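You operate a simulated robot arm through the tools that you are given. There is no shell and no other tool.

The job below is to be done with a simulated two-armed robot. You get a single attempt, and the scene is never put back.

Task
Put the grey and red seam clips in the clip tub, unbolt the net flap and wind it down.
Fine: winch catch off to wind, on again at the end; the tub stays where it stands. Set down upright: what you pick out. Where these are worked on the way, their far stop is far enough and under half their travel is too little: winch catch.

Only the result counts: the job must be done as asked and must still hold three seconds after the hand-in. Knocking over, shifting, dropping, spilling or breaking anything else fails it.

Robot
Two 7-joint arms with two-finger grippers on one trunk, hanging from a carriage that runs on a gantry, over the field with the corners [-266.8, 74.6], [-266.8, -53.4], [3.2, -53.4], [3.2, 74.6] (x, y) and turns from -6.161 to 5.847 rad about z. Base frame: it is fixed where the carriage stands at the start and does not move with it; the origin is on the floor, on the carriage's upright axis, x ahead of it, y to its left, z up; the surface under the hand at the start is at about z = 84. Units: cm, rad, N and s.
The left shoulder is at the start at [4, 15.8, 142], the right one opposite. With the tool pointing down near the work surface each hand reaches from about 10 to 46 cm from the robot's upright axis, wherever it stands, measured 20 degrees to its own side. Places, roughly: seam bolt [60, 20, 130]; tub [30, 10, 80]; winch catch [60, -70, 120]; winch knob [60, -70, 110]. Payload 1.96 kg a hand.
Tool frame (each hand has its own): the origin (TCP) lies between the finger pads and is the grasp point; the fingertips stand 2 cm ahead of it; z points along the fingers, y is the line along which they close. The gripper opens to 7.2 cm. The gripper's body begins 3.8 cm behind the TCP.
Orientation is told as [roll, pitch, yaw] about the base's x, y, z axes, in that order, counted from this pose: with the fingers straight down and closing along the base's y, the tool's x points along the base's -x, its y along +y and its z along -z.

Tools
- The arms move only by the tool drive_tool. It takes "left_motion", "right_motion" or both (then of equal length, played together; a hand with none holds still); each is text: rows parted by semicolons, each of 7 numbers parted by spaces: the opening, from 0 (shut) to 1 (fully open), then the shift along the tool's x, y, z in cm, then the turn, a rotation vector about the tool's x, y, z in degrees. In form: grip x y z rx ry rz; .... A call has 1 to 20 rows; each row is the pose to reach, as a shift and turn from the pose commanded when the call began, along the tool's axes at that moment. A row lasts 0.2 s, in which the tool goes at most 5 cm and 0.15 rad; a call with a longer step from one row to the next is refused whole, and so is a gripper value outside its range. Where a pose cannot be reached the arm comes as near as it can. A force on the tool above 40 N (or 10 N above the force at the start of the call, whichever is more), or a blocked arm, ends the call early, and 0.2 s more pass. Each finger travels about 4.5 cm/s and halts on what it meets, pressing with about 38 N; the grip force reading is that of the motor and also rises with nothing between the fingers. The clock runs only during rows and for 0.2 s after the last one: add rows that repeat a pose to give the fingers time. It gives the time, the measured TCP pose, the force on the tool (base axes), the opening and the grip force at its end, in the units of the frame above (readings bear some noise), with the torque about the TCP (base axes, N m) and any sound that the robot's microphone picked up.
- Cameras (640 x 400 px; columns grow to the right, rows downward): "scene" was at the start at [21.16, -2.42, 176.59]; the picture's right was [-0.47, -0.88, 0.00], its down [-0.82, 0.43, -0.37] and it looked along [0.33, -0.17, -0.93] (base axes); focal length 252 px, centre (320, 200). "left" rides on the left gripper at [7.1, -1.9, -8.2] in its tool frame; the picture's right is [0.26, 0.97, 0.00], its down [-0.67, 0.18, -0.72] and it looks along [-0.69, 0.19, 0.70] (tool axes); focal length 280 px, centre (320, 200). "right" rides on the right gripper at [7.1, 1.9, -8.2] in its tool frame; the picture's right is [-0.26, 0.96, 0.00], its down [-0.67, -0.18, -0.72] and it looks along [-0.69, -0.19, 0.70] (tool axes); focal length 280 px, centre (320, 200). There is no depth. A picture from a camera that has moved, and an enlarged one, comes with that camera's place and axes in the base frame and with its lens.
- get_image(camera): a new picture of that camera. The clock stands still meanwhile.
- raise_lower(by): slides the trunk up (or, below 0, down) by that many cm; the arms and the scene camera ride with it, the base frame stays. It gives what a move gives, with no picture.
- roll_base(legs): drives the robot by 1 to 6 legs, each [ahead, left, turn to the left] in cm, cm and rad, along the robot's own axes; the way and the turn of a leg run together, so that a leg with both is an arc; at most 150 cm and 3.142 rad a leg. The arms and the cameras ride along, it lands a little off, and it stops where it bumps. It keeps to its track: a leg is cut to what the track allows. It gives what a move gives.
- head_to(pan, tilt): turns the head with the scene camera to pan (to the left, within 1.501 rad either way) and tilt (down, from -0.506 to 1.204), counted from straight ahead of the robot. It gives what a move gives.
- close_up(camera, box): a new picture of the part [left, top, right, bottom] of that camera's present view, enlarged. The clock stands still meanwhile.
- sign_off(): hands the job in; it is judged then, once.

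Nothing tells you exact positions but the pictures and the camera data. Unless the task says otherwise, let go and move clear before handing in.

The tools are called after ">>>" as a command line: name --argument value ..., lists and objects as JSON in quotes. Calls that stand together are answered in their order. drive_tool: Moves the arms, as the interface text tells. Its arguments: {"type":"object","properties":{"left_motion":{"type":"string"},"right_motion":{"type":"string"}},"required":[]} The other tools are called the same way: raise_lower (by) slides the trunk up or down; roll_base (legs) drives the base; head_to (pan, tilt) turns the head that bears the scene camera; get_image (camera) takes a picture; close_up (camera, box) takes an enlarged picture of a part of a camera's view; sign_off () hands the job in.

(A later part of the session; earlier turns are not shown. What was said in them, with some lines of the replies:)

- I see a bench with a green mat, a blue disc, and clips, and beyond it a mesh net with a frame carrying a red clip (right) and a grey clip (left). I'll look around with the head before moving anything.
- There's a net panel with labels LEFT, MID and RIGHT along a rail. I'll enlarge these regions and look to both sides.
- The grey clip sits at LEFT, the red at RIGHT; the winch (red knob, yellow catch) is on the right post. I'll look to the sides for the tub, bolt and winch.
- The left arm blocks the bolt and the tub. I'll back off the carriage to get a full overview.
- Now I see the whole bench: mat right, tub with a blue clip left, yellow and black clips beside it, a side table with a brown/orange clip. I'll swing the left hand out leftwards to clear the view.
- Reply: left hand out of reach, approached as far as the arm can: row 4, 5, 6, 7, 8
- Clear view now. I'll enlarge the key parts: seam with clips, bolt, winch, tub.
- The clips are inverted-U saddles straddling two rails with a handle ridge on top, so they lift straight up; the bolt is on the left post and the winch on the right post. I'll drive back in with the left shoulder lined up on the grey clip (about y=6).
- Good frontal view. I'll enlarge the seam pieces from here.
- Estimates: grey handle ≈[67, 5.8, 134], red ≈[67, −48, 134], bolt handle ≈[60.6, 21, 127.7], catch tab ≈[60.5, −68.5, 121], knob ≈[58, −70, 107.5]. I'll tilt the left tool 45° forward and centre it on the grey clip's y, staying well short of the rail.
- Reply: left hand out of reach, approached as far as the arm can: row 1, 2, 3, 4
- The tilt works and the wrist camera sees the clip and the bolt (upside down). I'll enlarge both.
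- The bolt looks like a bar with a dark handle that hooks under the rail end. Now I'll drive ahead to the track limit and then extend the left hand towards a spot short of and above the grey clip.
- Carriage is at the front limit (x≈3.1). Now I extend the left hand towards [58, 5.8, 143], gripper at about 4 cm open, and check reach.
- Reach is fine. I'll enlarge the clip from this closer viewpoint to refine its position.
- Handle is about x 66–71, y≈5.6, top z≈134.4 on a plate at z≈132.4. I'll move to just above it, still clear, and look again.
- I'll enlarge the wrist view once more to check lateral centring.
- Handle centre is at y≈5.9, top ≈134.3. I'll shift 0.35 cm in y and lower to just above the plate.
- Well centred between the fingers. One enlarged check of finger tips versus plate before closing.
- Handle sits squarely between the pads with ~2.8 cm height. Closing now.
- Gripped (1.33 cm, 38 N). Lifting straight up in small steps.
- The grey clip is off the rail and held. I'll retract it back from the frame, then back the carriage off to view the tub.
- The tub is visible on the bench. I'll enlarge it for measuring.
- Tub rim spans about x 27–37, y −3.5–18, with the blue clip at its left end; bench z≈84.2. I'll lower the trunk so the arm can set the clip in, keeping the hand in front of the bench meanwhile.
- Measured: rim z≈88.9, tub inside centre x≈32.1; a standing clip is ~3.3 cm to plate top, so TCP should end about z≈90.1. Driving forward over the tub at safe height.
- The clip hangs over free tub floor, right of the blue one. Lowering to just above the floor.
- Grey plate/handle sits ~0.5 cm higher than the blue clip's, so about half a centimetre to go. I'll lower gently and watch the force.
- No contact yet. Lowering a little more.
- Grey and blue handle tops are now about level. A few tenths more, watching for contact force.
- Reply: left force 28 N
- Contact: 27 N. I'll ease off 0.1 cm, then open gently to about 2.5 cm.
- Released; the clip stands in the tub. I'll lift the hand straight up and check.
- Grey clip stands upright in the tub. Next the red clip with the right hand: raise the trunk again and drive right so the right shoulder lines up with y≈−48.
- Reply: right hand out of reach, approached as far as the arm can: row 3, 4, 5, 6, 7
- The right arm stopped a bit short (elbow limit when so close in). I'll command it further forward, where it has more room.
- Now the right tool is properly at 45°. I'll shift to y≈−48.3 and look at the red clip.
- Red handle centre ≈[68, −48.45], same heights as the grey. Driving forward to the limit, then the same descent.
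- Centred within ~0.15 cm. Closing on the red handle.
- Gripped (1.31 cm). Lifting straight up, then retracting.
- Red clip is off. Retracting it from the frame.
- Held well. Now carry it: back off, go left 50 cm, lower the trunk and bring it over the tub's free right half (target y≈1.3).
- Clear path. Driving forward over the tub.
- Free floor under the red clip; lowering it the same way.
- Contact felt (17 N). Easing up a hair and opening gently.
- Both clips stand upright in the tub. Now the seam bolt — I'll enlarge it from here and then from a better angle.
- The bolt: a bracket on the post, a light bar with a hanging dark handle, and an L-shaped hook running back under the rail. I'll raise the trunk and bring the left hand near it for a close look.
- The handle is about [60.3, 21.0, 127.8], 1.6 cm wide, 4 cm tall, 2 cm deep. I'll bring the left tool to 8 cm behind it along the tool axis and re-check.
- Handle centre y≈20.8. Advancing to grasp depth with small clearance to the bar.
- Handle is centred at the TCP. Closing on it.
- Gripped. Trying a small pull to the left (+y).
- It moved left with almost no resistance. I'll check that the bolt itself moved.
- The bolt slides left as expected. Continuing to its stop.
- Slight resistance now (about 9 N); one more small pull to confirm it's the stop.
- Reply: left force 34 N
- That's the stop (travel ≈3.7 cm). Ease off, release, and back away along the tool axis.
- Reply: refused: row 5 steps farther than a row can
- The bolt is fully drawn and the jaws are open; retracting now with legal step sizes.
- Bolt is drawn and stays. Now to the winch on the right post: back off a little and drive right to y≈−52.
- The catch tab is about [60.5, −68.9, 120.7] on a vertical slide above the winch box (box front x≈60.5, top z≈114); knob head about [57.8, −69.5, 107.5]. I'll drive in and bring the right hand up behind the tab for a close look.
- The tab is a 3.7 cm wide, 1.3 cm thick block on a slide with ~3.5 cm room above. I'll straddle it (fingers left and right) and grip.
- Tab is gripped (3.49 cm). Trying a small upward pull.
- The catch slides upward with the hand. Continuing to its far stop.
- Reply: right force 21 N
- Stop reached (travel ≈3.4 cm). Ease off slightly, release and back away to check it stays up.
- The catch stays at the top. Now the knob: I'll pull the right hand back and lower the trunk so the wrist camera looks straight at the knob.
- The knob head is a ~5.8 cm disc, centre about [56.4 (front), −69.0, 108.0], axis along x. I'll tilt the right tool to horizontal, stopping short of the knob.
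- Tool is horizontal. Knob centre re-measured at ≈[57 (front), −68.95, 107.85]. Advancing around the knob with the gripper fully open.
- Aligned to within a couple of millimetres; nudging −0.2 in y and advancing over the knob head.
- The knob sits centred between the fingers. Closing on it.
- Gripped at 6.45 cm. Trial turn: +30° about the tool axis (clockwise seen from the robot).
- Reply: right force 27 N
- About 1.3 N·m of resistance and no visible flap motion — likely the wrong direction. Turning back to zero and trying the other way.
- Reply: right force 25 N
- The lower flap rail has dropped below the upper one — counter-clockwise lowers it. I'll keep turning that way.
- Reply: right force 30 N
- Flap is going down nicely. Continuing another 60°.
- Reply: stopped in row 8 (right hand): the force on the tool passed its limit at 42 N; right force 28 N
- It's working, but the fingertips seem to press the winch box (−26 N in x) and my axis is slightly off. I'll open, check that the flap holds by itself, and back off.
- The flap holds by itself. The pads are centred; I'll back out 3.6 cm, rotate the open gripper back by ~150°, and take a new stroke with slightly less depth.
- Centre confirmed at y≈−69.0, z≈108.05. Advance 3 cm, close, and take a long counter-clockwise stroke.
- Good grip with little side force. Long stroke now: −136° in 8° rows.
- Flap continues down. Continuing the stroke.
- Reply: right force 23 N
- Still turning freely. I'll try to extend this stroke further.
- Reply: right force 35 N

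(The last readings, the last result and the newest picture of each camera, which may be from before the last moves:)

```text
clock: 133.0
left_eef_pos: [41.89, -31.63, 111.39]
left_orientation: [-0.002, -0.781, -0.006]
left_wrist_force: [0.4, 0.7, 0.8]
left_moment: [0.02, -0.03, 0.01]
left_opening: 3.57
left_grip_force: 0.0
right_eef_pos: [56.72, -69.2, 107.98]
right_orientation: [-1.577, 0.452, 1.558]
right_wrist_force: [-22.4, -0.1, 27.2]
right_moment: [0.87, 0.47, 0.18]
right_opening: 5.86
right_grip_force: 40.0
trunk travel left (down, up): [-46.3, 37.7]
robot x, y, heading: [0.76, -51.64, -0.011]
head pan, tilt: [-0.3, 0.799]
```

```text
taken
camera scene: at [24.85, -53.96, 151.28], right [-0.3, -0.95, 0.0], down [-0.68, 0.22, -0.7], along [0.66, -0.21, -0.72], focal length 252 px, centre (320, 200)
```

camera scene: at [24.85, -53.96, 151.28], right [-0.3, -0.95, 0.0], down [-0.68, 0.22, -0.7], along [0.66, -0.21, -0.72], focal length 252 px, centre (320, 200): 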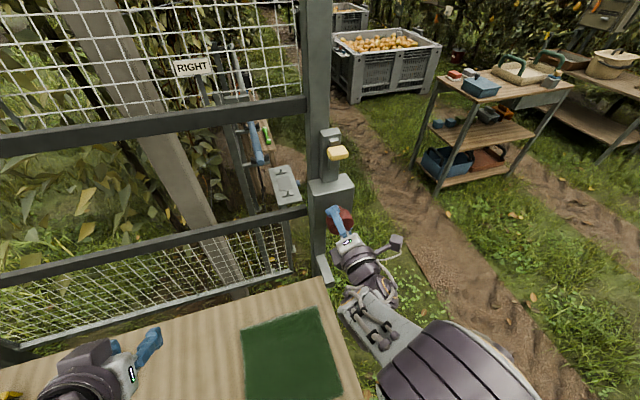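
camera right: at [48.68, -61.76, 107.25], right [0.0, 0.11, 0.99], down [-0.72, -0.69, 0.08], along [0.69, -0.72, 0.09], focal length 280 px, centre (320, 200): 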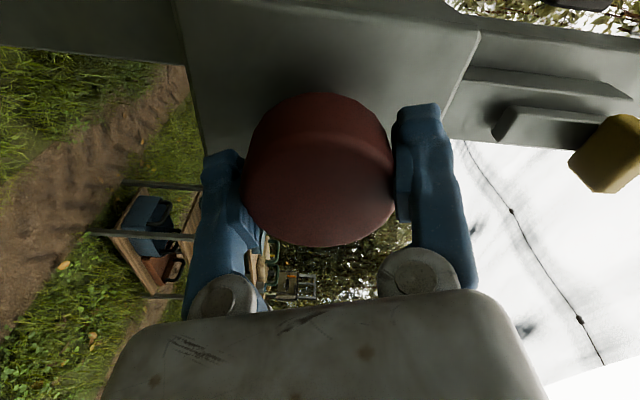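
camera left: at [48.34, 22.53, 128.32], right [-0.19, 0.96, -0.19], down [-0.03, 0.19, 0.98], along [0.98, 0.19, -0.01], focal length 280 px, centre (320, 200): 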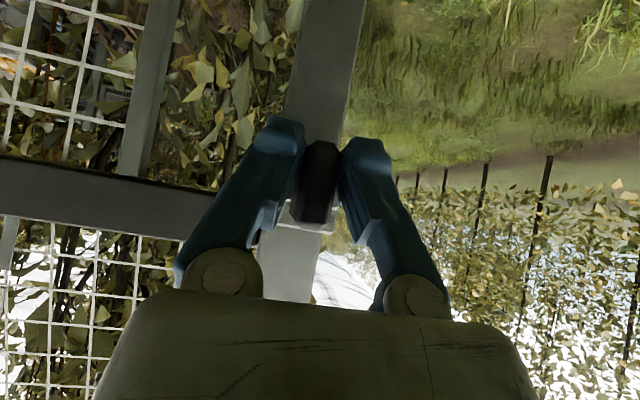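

Torque rose to 0.87 N·m and the flap barely moved at the end — probably the lower stop. I'll open, then verify with another short stroke.

>>> drive_tool --right_motion "0.8 0 0 0 0 0 0; 0.9 0 0 0 0 0 0; 1 0 0 0 0 0 0; 1 0 0 0 0 0 0"

>>> get_image --camera "scene"

>>> drive_tool --right_motion "1 0 0 -2 0 0 0; 1 0 0 -3.4 0 0 8; 1 0 0 -3.4 0 0 16; 1 0 0 -3.4 0 0 24; 1 0 0 -3.4 0 0 32; 1 0 0 -3.4 0 0 40; 1 0 0 -3.4 0 0 48; 1 0 0 -3.4 0 0 56; 1 0 0 -3.4 0 0 64; 1 0 0 -3.4 0 0 72; 1 0 0 -3.4 0 0 80; 1 0 0 -3.4 0 0 88; 1 0 0 -3.4 0 0 96; 1 0 0 -3.4 0 0 104; 1 0 0 -3.4 0 0 112; 1 0 0 -3.4 0 0 112"

>>> get_image --camera "scene"

>>> get_image --camera "right"

```text
clock: 134.0
left_eef_pos: [42.0, -31.6, 111.44]
left_orientation: [0.0, -0.782, -0.006]
left_wrist_force: [0.2, 0.0, -0.2]
left_moment: [0.05, 0.01, 0.0]
left_opening: 3.63
left_grip_force: 0.0
right_eef_pos: [56.81, -69.09, 107.98]
right_orientation: [-1.574, 0.45, 1.56]
right_wrist_force: [0.8, 0.8, -0.5]
right_moment: [0.03, -0.02, 0.04]
right_opening: 7.19
right_grip_force: 0.0
trunk travel left (down, up): [-46.3, 37.7]
robot x, y, heading: [1.23, -51.75, -0.005]
head pan, tilt: [-0.3, 0.799]
```

```text
taken
camera scene: at [24.97, -53.94, 151.29], right [-0.3, -0.95, 0.0], down [-0.68, 0.22, -0.7], along [0.66, -0.21, -0.72], focal length 252 px, centre (320, 200)
```

scene: 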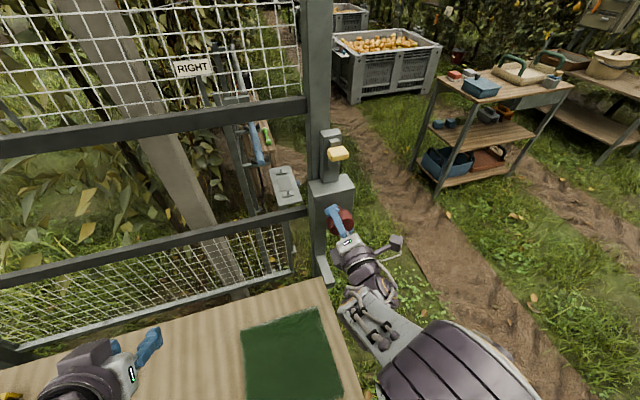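

```text
clock: 137.4
left_eef_pos: [42.08, -31.43, 111.28]
left_orientation: [0.002, -0.781, -0.007]
left_wrist_force: [0.6, 0.0, 0.5]
left_moment: [-0.01, -0.01, 0.0]
left_opening: 3.61
left_grip_force: 0.0
right_eef_pos: [53.4, -69.14, 108.09]
right_orientation: [-1.637, -1.508, 1.63]
right_wrist_force: [0.3, -0.1, 0.3]
right_moment: [-0.03, -0.01, -0.01]
right_opening: 7.2
right_grip_force: 0.0
trunk travel left (down, up): [-46.3, 37.7]
robot x, y, heading: [1.21, -51.79, -0.006]
head pan, tilt: [-0.3, 0.799]
```

```text
taken
camera scene: at [24.96, -53.93, 151.3], right [-0.3, -0.95, 0.0], down [-0.68, 0.22, -0.7], along [0.66, -0.21, -0.72], focal length 252 px, centre (320, 200)
```

scene: 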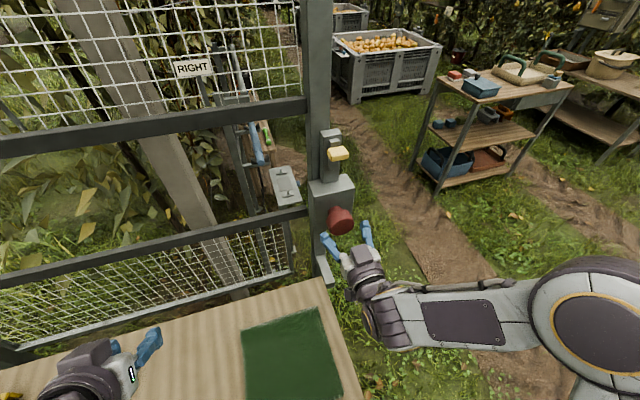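

```text
taken
camera right: at [45.27, -67.56, 100.89], right [0.01, 0.98, 0.2], down [-0.72, -0.13, 0.68], along [0.69, -0.15, 0.7], focal length 280 px, centre (320, 200)
```

right: 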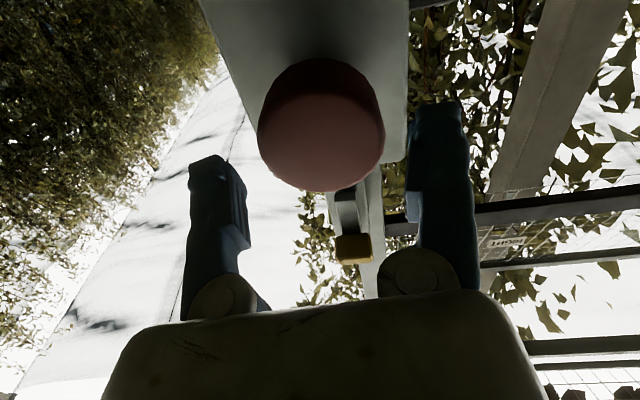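

Now a verification stroke from here: re-grip and turn −32°.

>>> drive_tool --right_motion "1 0 0 1.7 0 0 0; 1 0 0 3.4 0 0 0; 0.9 0 0 3.4 0 0 0; 0.8 0 0 3.4 0 0 0; 0.7 0 0 3.4 0 0 0; 0.65 0 0 3.4 0 0 0; 0.65 0 0 3.4 0 0 0"

>>> drive_tool --right_motion "0.65 0 0 0 0 0 -6; 0.65 0 0 0 0 0 -12; 0.65 0 0 0 0 0 -18; 0.65 0 0 0 0 0 -18"

>>> get_image --camera "scene"

```text
clock: 139.0
left_eef_pos: [42.12, -31.64, 111.51]
left_orientation: [-0.001, -0.782, -0.007]
left_wrist_force: [-0.4, -0.2, -0.2]
left_moment: [-0.01, -0.01, 0.01]
left_opening: 3.6
left_grip_force: 0.1
right_eef_pos: [56.78, -69.07, 107.96]
right_orientation: [-1.641, -1.504, 1.633]
right_wrist_force: [1.3, 1.1, -0.8]
right_moment: [-0.18, -0.04, 0.0]
right_opening: 5.96
right_grip_force: 40.1
trunk travel left (down, up): [-46.3, 37.7]
robot x, y, heading: [0.91, -51.66, -0.008]
head pan, tilt: [-0.3, 0.799]
```

```text
clock: 140.0
left_eef_pos: [41.77, -31.6, 111.35]
left_orientation: [0.001, -0.78, -0.007]
left_wrist_force: [-0.7, 0.3, 0.0]
left_moment: [-0.03, -0.02, -0.02]
left_opening: 3.61
left_grip_force: 0.0
right_eef_pos: [56.47, -69.14, 107.88]
right_orientation: [-1.574, -1.188, 1.566]
right_wrist_force: [-15.8, -1.5, -1.0]
right_moment: [0.51, 0.17, -0.12]
right_opening: 5.84
right_grip_force: 39.9
trunk travel left (down, up): [-46.3, 37.7]
robot x, y, heading: [1.12, -51.44, -0.009]
head pan, tilt: [-0.3, 0.799]
```

```text
taken
camera scene: at [24.79, -53.95, 151.24], right [-0.3, -0.95, 0.0], down [-0.68, 0.22, -0.7], along [0.66, -0.21, -0.72], focal length 252 px, centre (320, 200)
```

scene: 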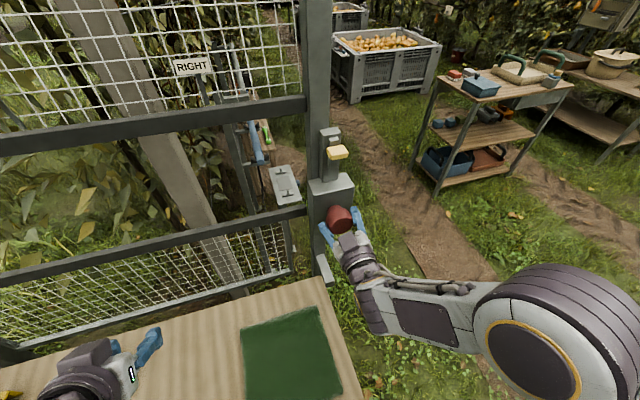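

>>> drive_tool --right_motion "0.65 0 0 0 0 0 -6; 0.65 0 0 0 0 0 -12; 0.65 0 0 0 0 0 -18; 0.65 0 0 0 0 0 -24; 0.65 0 0 0 0 0 -24"

>>> close_up --camera "scene" --box '[0, 100, 320, 360]'

```text
clock: 141.2
left_eef_pos: [41.8, -31.55, 111.36]
left_orientation: [-0.001, -0.781, -0.006]
left_wrist_force: [-0.3, 0.2, 0.5]
left_moment: [0.01, -0.02, -0.01]
left_opening: 3.63
left_grip_force: 0.0
right_eef_pos: [56.45, -69.28, 107.84]
right_orientation: [-1.574, -0.769, 1.566]
right_wrist_force: [-22.4, -5.1, 2.0]
right_moment: [0.98, -0.05, -0.06]
right_opening: 5.79
right_grip_force: 40.2
trunk travel left (down, up): [-46.3, 37.7]
robot x, y, heading: [1.31, -51.4, -0.009]
head pan, tilt: [-0.3, 0.799]
```

```text
1.54 times, centred on (160, 230) of scene
camera zoom: at [24.75, -53.98, 151.23], right [-0.3, -0.95, 0.0], down [-0.69, 0.22, -0.7], along [0.66, -0.21, -0.72], focal length 387 px, centre (566, 154)
```

zoom: 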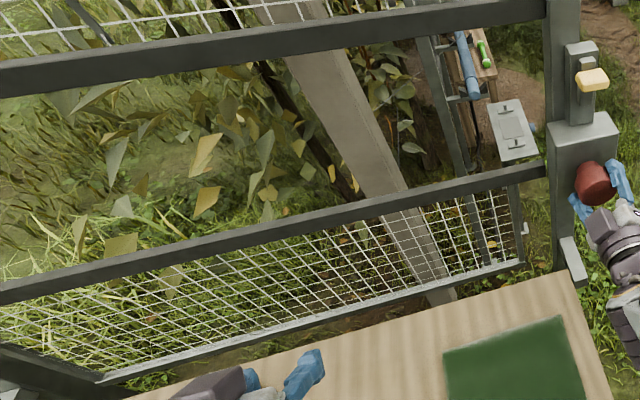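

Torque is ~1 N·m with no flap motion: the flap is at its bottom stop. Releasing the knob, backing off, and rotating the tool back.

>>> drive_tool --right_motion "0.8 0 0 0 0 0 0; 0.9 0 0 0 0 0 0; 1 0 0 0 0 0 0; 1 0 0 0 0 0 0; 1 0 0 -2 0 0 0; 1 0 0 -5 0 0 0; 1 0 0 -8.5 0 0 7.5; 1 0 0 -10 0 0 15; 1 0 0 -10 0 0 22.5; 1 0 0 -10 0 0 30; 1 0 0 -10 0 0 38; 1 0 0 -10 0 0 46; 1 0 0 -10 0 0 46"

>>> get_image --camera "scene"

```text
clock: 144.0
left_eef_pos: [42.06, -31.51, 111.36]
left_orientation: [-0.001, -0.78, -0.006]
left_wrist_force: [-0.3, -0.2, -0.4]
left_moment: [0.01, 0.03, -0.02]
left_opening: 3.6
left_grip_force: 0.0
right_eef_pos: [46.83, -69.12, 107.94]
right_orientation: [2.219, -1.564, -2.229]
right_wrist_force: [0.4, -0.8, -0.3]
right_moment: [-0.01, 0.01, -0.01]
right_opening: 7.19
right_grip_force: 0.1
right hand out of reach, approached as far as the arm can: row 7
trunk travel left (down, up): [-46.3, 37.7]
robot x, y, heading: [1.31, -51.6, -0.007]
head pan, tilt: [-0.3, 0.799]
```

```text
taken
camera scene: at [24.96, -53.94, 151.3], right [-0.3, -0.95, 0.0], down [-0.68, 0.22, -0.7], along [0.66, -0.21, -0.72], focal length 252 px, centre (320, 200)
```

scene: 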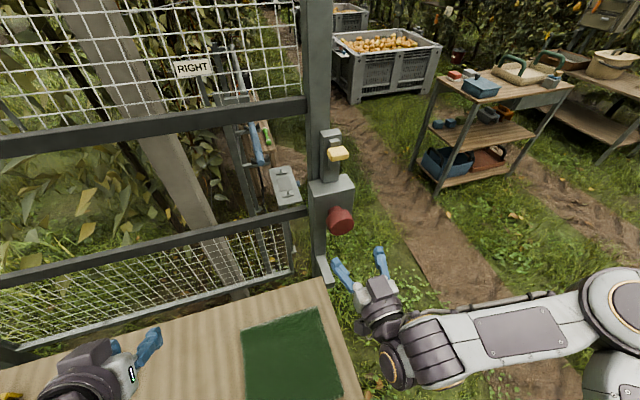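

The flap stays down. Now tilt the tool back to 45° and raise the trunk to return to the catch.

>>> drive_tool --right_motion "1 0 0 -0.5 0 7.5 0; 1 0 0 -1 0 15 0; 1 0 0 -1.5 0 22.5 0; 1 0 0 -2 0 30 0; 1 0 0 -2.5 0 37.5 0; 1 0 0 -3 0 45 0; 1 0 0 -3 0 45 0"

>>> raise_lower --by 24

>>> get_image --camera "right"

>>> get_image --camera "scene"

```text
clock: 145.6
left_eef_pos: [41.98, -31.66, 111.53]
left_orientation: [0.0, -0.781, -0.006]
left_wrist_force: [0.5, -0.2, -0.2]
left_moment: [0.01, -0.02, 0.02]
left_opening: 3.59
left_grip_force: 0.0
right_eef_pos: [43.85, -68.98, 108.12]
right_orientation: [0.005, -0.788, -0.013]
right_wrist_force: [0.5, 0.3, -0.7]
right_moment: [0.01, -0.02, 0.02]
right_opening: 7.19
right_grip_force: 0.1
right hand out of reach, approached as far as the arm can: row 1, 2
trunk travel left (down, up): [-46.3, 37.7]
robot x, y, heading: [1.15, -51.38, -0.009]
head pan, tilt: [-0.3, 0.799]
```

```text
clock: 148.1
left_eef_pos: [41.96, -31.6, 135.52]
left_orientation: [0.001, -0.782, -0.006]
left_wrist_force: [0.5, -0.8, 0.8]
left_moment: [0.0, -0.02, 0.02]
left_opening: 3.63
left_grip_force: 0.1
right_eef_pos: [43.88, -69.11, 131.99]
right_orientation: [0.005, -0.791, -0.013]
right_wrist_force: [0.1, 0.0, -0.2]
right_moment: [0.0, 0.0, 0.0]
right_opening: 7.22
right_grip_force: 0.0
trunk travel left (down, up): [-70.3, 13.7]
robot x, y, heading: [1.17, -51.66, -0.006]
head pan, tilt: [-0.3, 0.799]
```

```text
taken
camera right: at [33.05, -67.03, 132.79], right [0.19, 0.96, 0.19], down [-0.04, -0.19, 0.98], along [0.98, -0.2, 0.0], focal length 280 px, centre (320, 200)
```

right: 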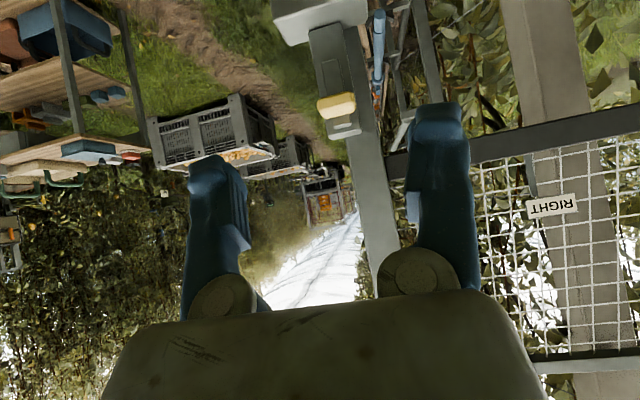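

```text
taken
camera scene: at [24.96, -53.94, 175.29], right [-0.3, -0.95, 0.0], down [-0.68, 0.22, -0.7], along [0.66, -0.21, -0.72], focal length 252 px, centre (320, 200)
```

scene: 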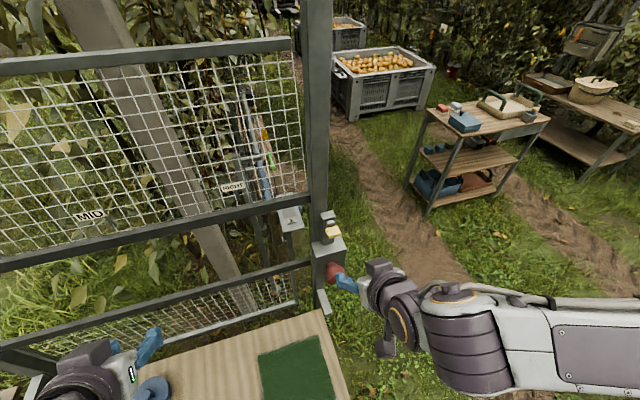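

>>> drive_tool --right_motion "0.9 -1.5 0.1 3.5 0 0 0; 0.76 -3 0.2 7 0 0 0; 0.76 -4.5 0.3 10.5 0 0 0; 0.76 -5.66 0.3 14 0 0 0; 0.76 -5.66 0.3 14 0 0 0"

>>> get_image --camera "right"

```text
clock: 149.3
left_eef_pos: [42.03, -31.68, 135.43]
left_orientation: [0.0, -0.782, -0.007]
left_wrist_force: [0.3, 0.5, -0.2]
left_moment: [0.01, -0.02, 0.0]
left_opening: 3.59
left_grip_force: 0.0
right_eef_pos: [57.72, -68.78, 126.1]
right_orientation: [0.005, -0.792, -0.012]
right_wrist_force: [0.5, 0.1, 0.2]
right_moment: [0.0, 0.0, -0.02]
right_opening: 5.5
right_grip_force: 0.0
trunk travel left (down, up): [-70.3, 13.7]
robot x, y, heading: [1.08, -51.61, -0.008]
head pan, tilt: [-0.3, 0.799]
```

```text
taken
camera right: at [47.03, -66.77, 126.96], right [0.19, 0.96, 0.19], down [-0.03, -0.19, 0.98], along [0.98, -0.19, 0.0], focal length 280 px, centre (320, 200)
```

right: 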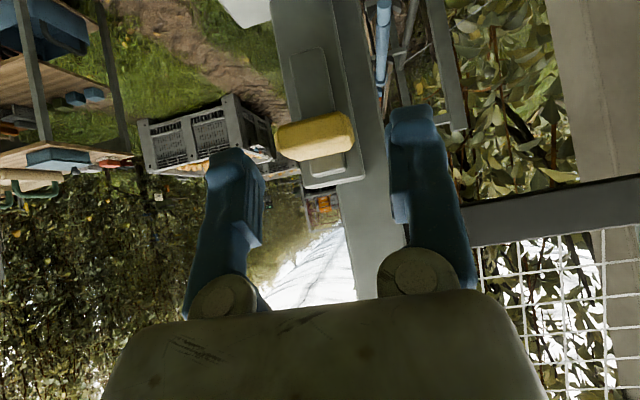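

Aligned behind the tab. Advancing and gripping it.

>>> drive_tool --right_motion "0.76 0 -0.2 1.5 0 0 0; 0.76 0 -0.2 2.95 0 0 0; 0.6 0 -0.2 2.95 0 0 0; 0.45 0 -0.2 2.95 0 0 0; 0.4 0 -0.2 2.95 0 0 0; 0.4 0 -0.2 2.95 0 0 0; 0.4 0 -0.2 2.95 0 0 0"

>>> get_image --camera "right"

```text
clock: 150.9
left_eef_pos: [42.12, -31.67, 135.43]
left_orientation: [-0.002, -0.782, -0.007]
left_wrist_force: [-0.2, 0.0, 0.4]
left_moment: [-0.02, -0.01, 0.01]
left_opening: 3.61
left_grip_force: 0.0
right_eef_pos: [59.75, -69.04, 124.06]
right_orientation: [0.005, -0.792, -0.012]
right_wrist_force: [2.0, -4.2, -0.7]
right_moment: [-0.04, 0.01, 0.02]
right_opening: 3.49
right_grip_force: 40.3
trunk travel left (down, up): [-70.3, 13.7]
robot x, y, heading: [1.42, -51.39, -0.008]
head pan, tilt: [-0.3, 0.799]
```

```text
taken
camera right: at [49.09, -67.05, 124.9], right [0.19, 0.96, 0.19], down [-0.04, -0.19, 0.98], along [0.98, -0.2, 0.0], focal length 280 px, centre (320, 200)
```

right: 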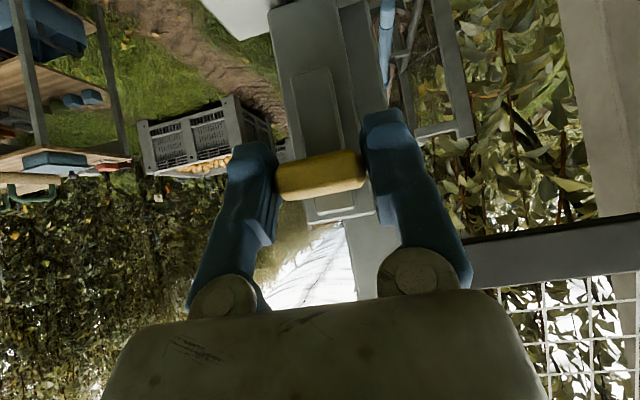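

Gripped. Sliding the catch down to its lower (on) stop.

>>> drive_tool --right_motion "0.35 0.35 0 0.35 0 0 0; 0.35 0.7 0 0.7 0 0 0; 0.35 1.05 0 1.05 0 0 0; 0.35 1.4 0 1.4 0 0 0; 0.35 1.75 0 1.75 0 0 0; 0.35 2.1 0 2.1 0 0 0; 0.35 2.1 0 2.1 0 0 0"

>>> get_image --camera "right"

```text
clock: 152.5
left_eef_pos: [42.11, -31.58, 135.44]
left_orientation: [-0.001, -0.781, -0.007]
left_wrist_force: [0.1, 0.4, 0.2]
left_moment: [-0.04, 0.0, 0.0]
left_opening: 3.62
left_grip_force: 0.0
right_eef_pos: [59.83, -69.13, 121.08]
right_orientation: [0.005, -0.79, -0.014]
right_wrist_force: [0.8, -3.8, -1.8]
right_moment: [-0.01, -0.05, 0.01]
right_opening: 3.48
right_grip_force: 40.1
trunk travel left (down, up): [-70.3, 13.7]
robot x, y, heading: [1.22, -51.63, -0.009]
head pan, tilt: [-0.3, 0.799]
```

```text
taken
camera right: at [49.09, -67.06, 121.89], right [0.19, 0.96, 0.19], down [-0.03, -0.19, 0.98], along [0.98, -0.2, 0.0], focal length 280 px, centre (320, 200)
```

right: 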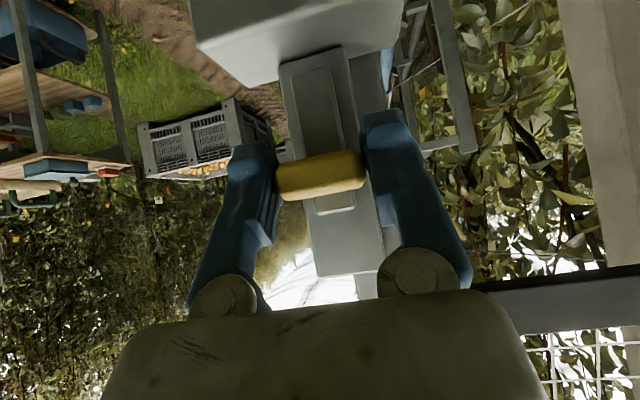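

>>> drive_tool --right_motion "0.35 0.15 0 0.15 0 0 0; 0.35 0.3 0 0.3 0 0 0; 0.35 0.3 0 0.3 0 0 0"

```text
clock: 153.3
left_eef_pos: [42.22, -31.65, 135.51]
left_orientation: [-0.002, -0.782, -0.007]
left_wrist_force: [0.4, -0.3, -0.6]
left_moment: [-0.01, -0.02, 0.02]
left_opening: 3.61
left_grip_force: 0.0
right_eef_pos: [59.88, -69.15, 120.86]
right_orientation: [0.006, -0.791, -0.013]
right_wrist_force: [-8.5, -1.8, 13.9]
right_moment: [-0.01, 0.28, 0.0]
right_opening: 3.47
right_grip_force: 39.9
trunk travel left (down, up): [-70.3, 13.7]
robot x, y, heading: [0.91, -51.92, -0.007]
head pan, tilt: [-0.3, 0.799]
```

Lower stop reached (14 N, same height as at the start). A last tiny seat, then ease off, release and retract.

>>> drive_tool --right_motion "0.35 0.07 0 0.07 0 0 0; 0.35 0.07 0 0.07 0 0 0; 0.35 0 0 0 0 0 0; 0.55 -0.05 0 -0.05 0 0 0; 0.7 -0.05 0 -0.05 0 0 0; 0.76 -0.05 0 -0.05 0 0 0; 0.76 -0.05 0 -0.05 0 0 0"

>>> drive_tool --right_motion "0.76 0 0 -2 0 0 0; 0.76 0 0 -5 0 0 0; 0.76 0 0 -9 0 0 0; 0.76 0 0 -12.5 0 0 0; 0.76 2.5 0 -16 0 0 0; 0.76 5 0 -19 0 0 0"

>>> get_image --camera "right"

>>> close_up --camera "scene" --box '[270, 190, 398, 320]'

```text
clock: 154.9
left_eef_pos: [42.05, -31.56, 135.42]
left_orientation: [0.001, -0.782, -0.007]
left_wrist_force: [0.0, 0.3, 0.3]
left_moment: [0.0, -0.01, 0.0]
left_opening: 3.61
left_grip_force: 0.1
right_eef_pos: [59.94, -68.98, 120.71]
right_orientation: [0.005, -0.79, -0.01]
right_wrist_force: [0.0, -0.3, -0.4]
right_moment: [0.01, 0.0, -0.04]
right_opening: 5.48
right_grip_force: 0.1
trunk travel left (down, up): [-70.3, 13.7]
robot x, y, heading: [1.31, -51.58, -0.008]
head pan, tilt: [-0.3, 0.799]
```

```text
clock: 156.3
left_eef_pos: [42.11, -31.48, 135.59]
left_orientation: [0.0, -0.781, -0.005]
left_wrist_force: [-0.2, -0.1, 0.2]
left_moment: [0.03, 0.01, 0.0]
left_opening: 3.58
left_grip_force: 0.0
right_eef_pos: [42.91, -68.96, 130.52]
right_orientation: [0.004, -0.788, -0.013]
right_wrist_force: [-0.2, 0.1, 0.1]
right_moment: [0.01, -0.03, 0.01]
right_opening: 5.46
right_grip_force: 0.1
trunk travel left (down, up): [-70.3, 13.7]
robot x, y, heading: [1.15, -51.71, -0.008]
head pan, tilt: [-0.3, 0.799]
```

```text
taken
camera right: at [32.11, -66.93, 131.39], right [0.19, 0.96, 0.19], down [-0.03, -0.19, 0.98], along [0.98, -0.2, 0.0], focal length 280 px, centre (320, 200)
```

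right: 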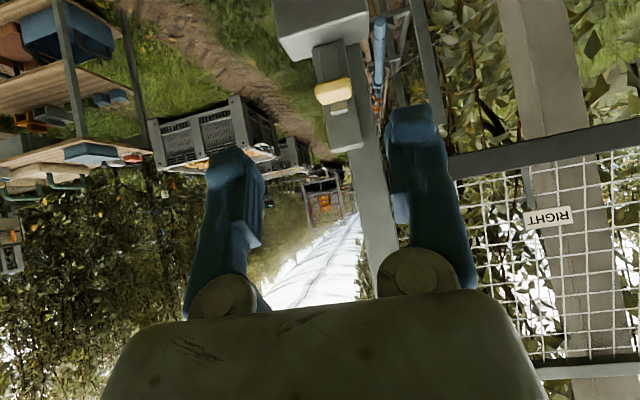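

```text
3.08 times, centred on (334, 255) of scene
camera zoom: at [24.96, -53.94, 175.3], right [-0.3, -0.95, 0.0], down [-0.68, 0.22, -0.7], along [0.66, -0.21, -0.72], focal length 775 px, centre (277, 31)
```

zoom: 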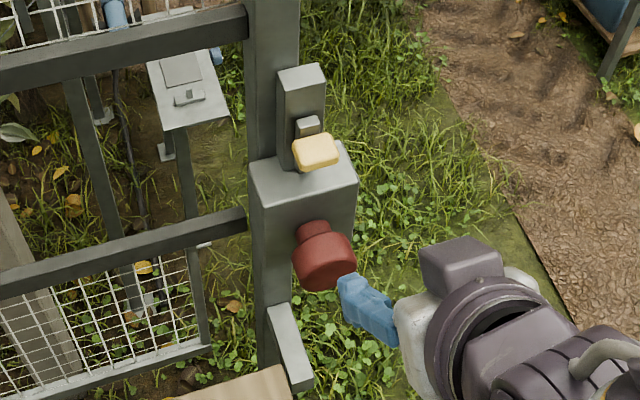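

Catch is back on and the flap is down. I'll back the robot off and take a final overview of everything.

>>> roll_base --legs '[[-50, 0, 0], [0, 35, 0]]'

>>> head_to --pan 0.0 --tilt 0.65

>>> get_image --camera "scene"

>>> close_up --camera "scene" --box '[200, 130, 440, 280]'

>>> close_up --camera "scene" --box '[180, 250, 420, 400]'

```text
clock: 161.1
left_eef_pos: [-7.66, 3.69, 135.47]
left_orientation: [-0.001, -0.781, -0.013]
left_wrist_force: [-0.5, -1.3, 0.9]
left_moment: [0.0, -0.05, -0.04]
left_opening: 3.58
left_grip_force: 0.2
right_eef_pos: [-6.99, -33.69, 130.53]
right_orientation: [0.005, -0.791, -0.019]
right_wrist_force: [-0.5, 0.3, 0.3]
right_moment: [-0.02, 0.03, 0.0]
right_opening: 5.44
right_grip_force: 0.1
trunk travel left (down, up): [-70.3, 13.7]
robot x, y, heading: [-48.82, -15.93, -0.017]
head pan, tilt: [-0.3, 0.799]
```

```text
clock: 161.9
left_eef_pos: [-7.75, 3.61, 135.4]
left_orientation: [0.001, -0.784, -0.014]
left_wrist_force: [0.3, -0.3, 1.0]
left_moment: [0.01, 0.0, 0.0]
left_opening: 3.6
left_grip_force: 0.1
right_eef_pos: [-7.0, -33.67, 130.58]
right_orientation: [0.007, -0.792, -0.021]
right_wrist_force: [-0.2, -0.2, 0.0]
right_moment: [0.04, 0.03, -0.01]
right_opening: 5.46
right_grip_force: 0.0
trunk travel left (down, up): [-70.3, 13.7]
robot x, y, heading: [-48.85, -16.09, -0.016]
head pan, tilt: [0.0, 0.649]
```

```text
taken
camera scene: at [-23.9, -16.14, 176.55], right [-0.02, -1.0, 0.0], down [-0.6, 0.01, -0.8], along [0.8, -0.01, -0.6], focal length 252 px, centre (320, 200)
```

scene: 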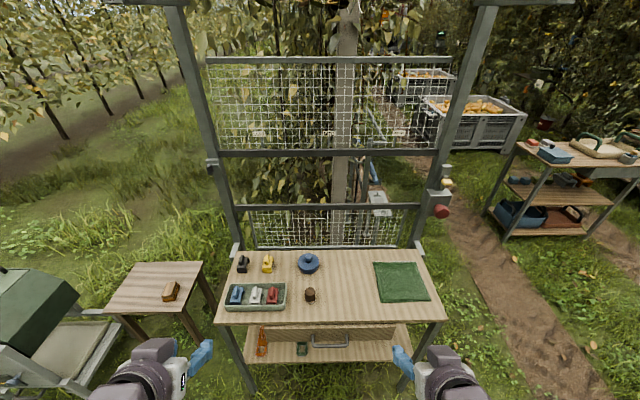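

```text
2.67 times, centred on (320, 205) of scene
camera zoom: at [-23.9, -16.14, 176.55], right [-0.02, -1.0, 0.0], down [-0.6, 0.01, -0.8], along [0.8, -0.01, -0.6], focal length 671 px, centre (320, 187)
```

zoom: 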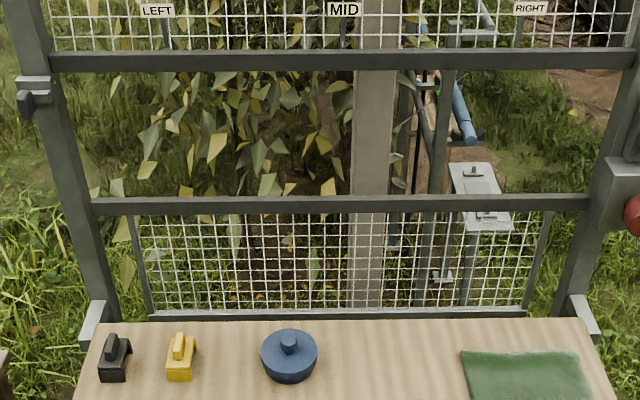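

```text
2.67 times, centred on (300, 325) of scene
camera zoom: at [-23.9, -16.14, 176.55], right [-0.02, -1.0, 0.0], down [-0.6, 0.01, -0.8], along [0.8, -0.01, -0.6], focal length 671 px, centre (373, -133)
```

zoom: 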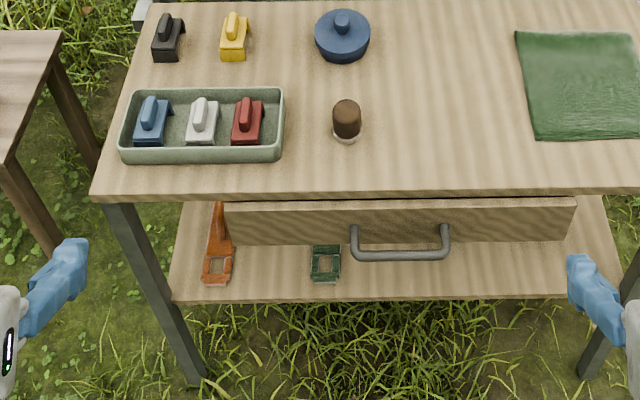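

Final check: the grey and red clips stand upright in the tub and the tub hasn't moved. The bolt is drawn, the flap is at its lower stop, and the catch is back on. Both hands are empty and clear, and nothing else has moved, so I'm handing in.

>>> sign_off

```text
The job is handed in.
```

The job is handed in, and everything you asked for looked done in the last pictures. The judging result hasn't come back.

- **Clips:** the grey and red clips stand upright in the tub, next to the blue one that was already there. The tub is where it stood at the start.
- **Bolt:** the seam bolt is drawn fully to its stop, about 3.7 cm.
- **Flap:** I wound it down, about 22 cm by the pictures, until it stopped. A second turn met firm resistance and the flap didn't move any further.
- **Catch:** I slid it up to its far stop before winding. It is now back down at its starting position.

Winding the flap down means turning the knob counter-clockwise as seen from the robot. My first trial turn went the other way, about 30 degrees, against the upper stop; the flap did not visibly move. During the first winding stroke the fingertips apparently pressed against the winch box and the force limit stopped the move. I re-gripped a little further out, and the later strokes ran without that.

Both hands are empty and clear, and nothing else looked moved.
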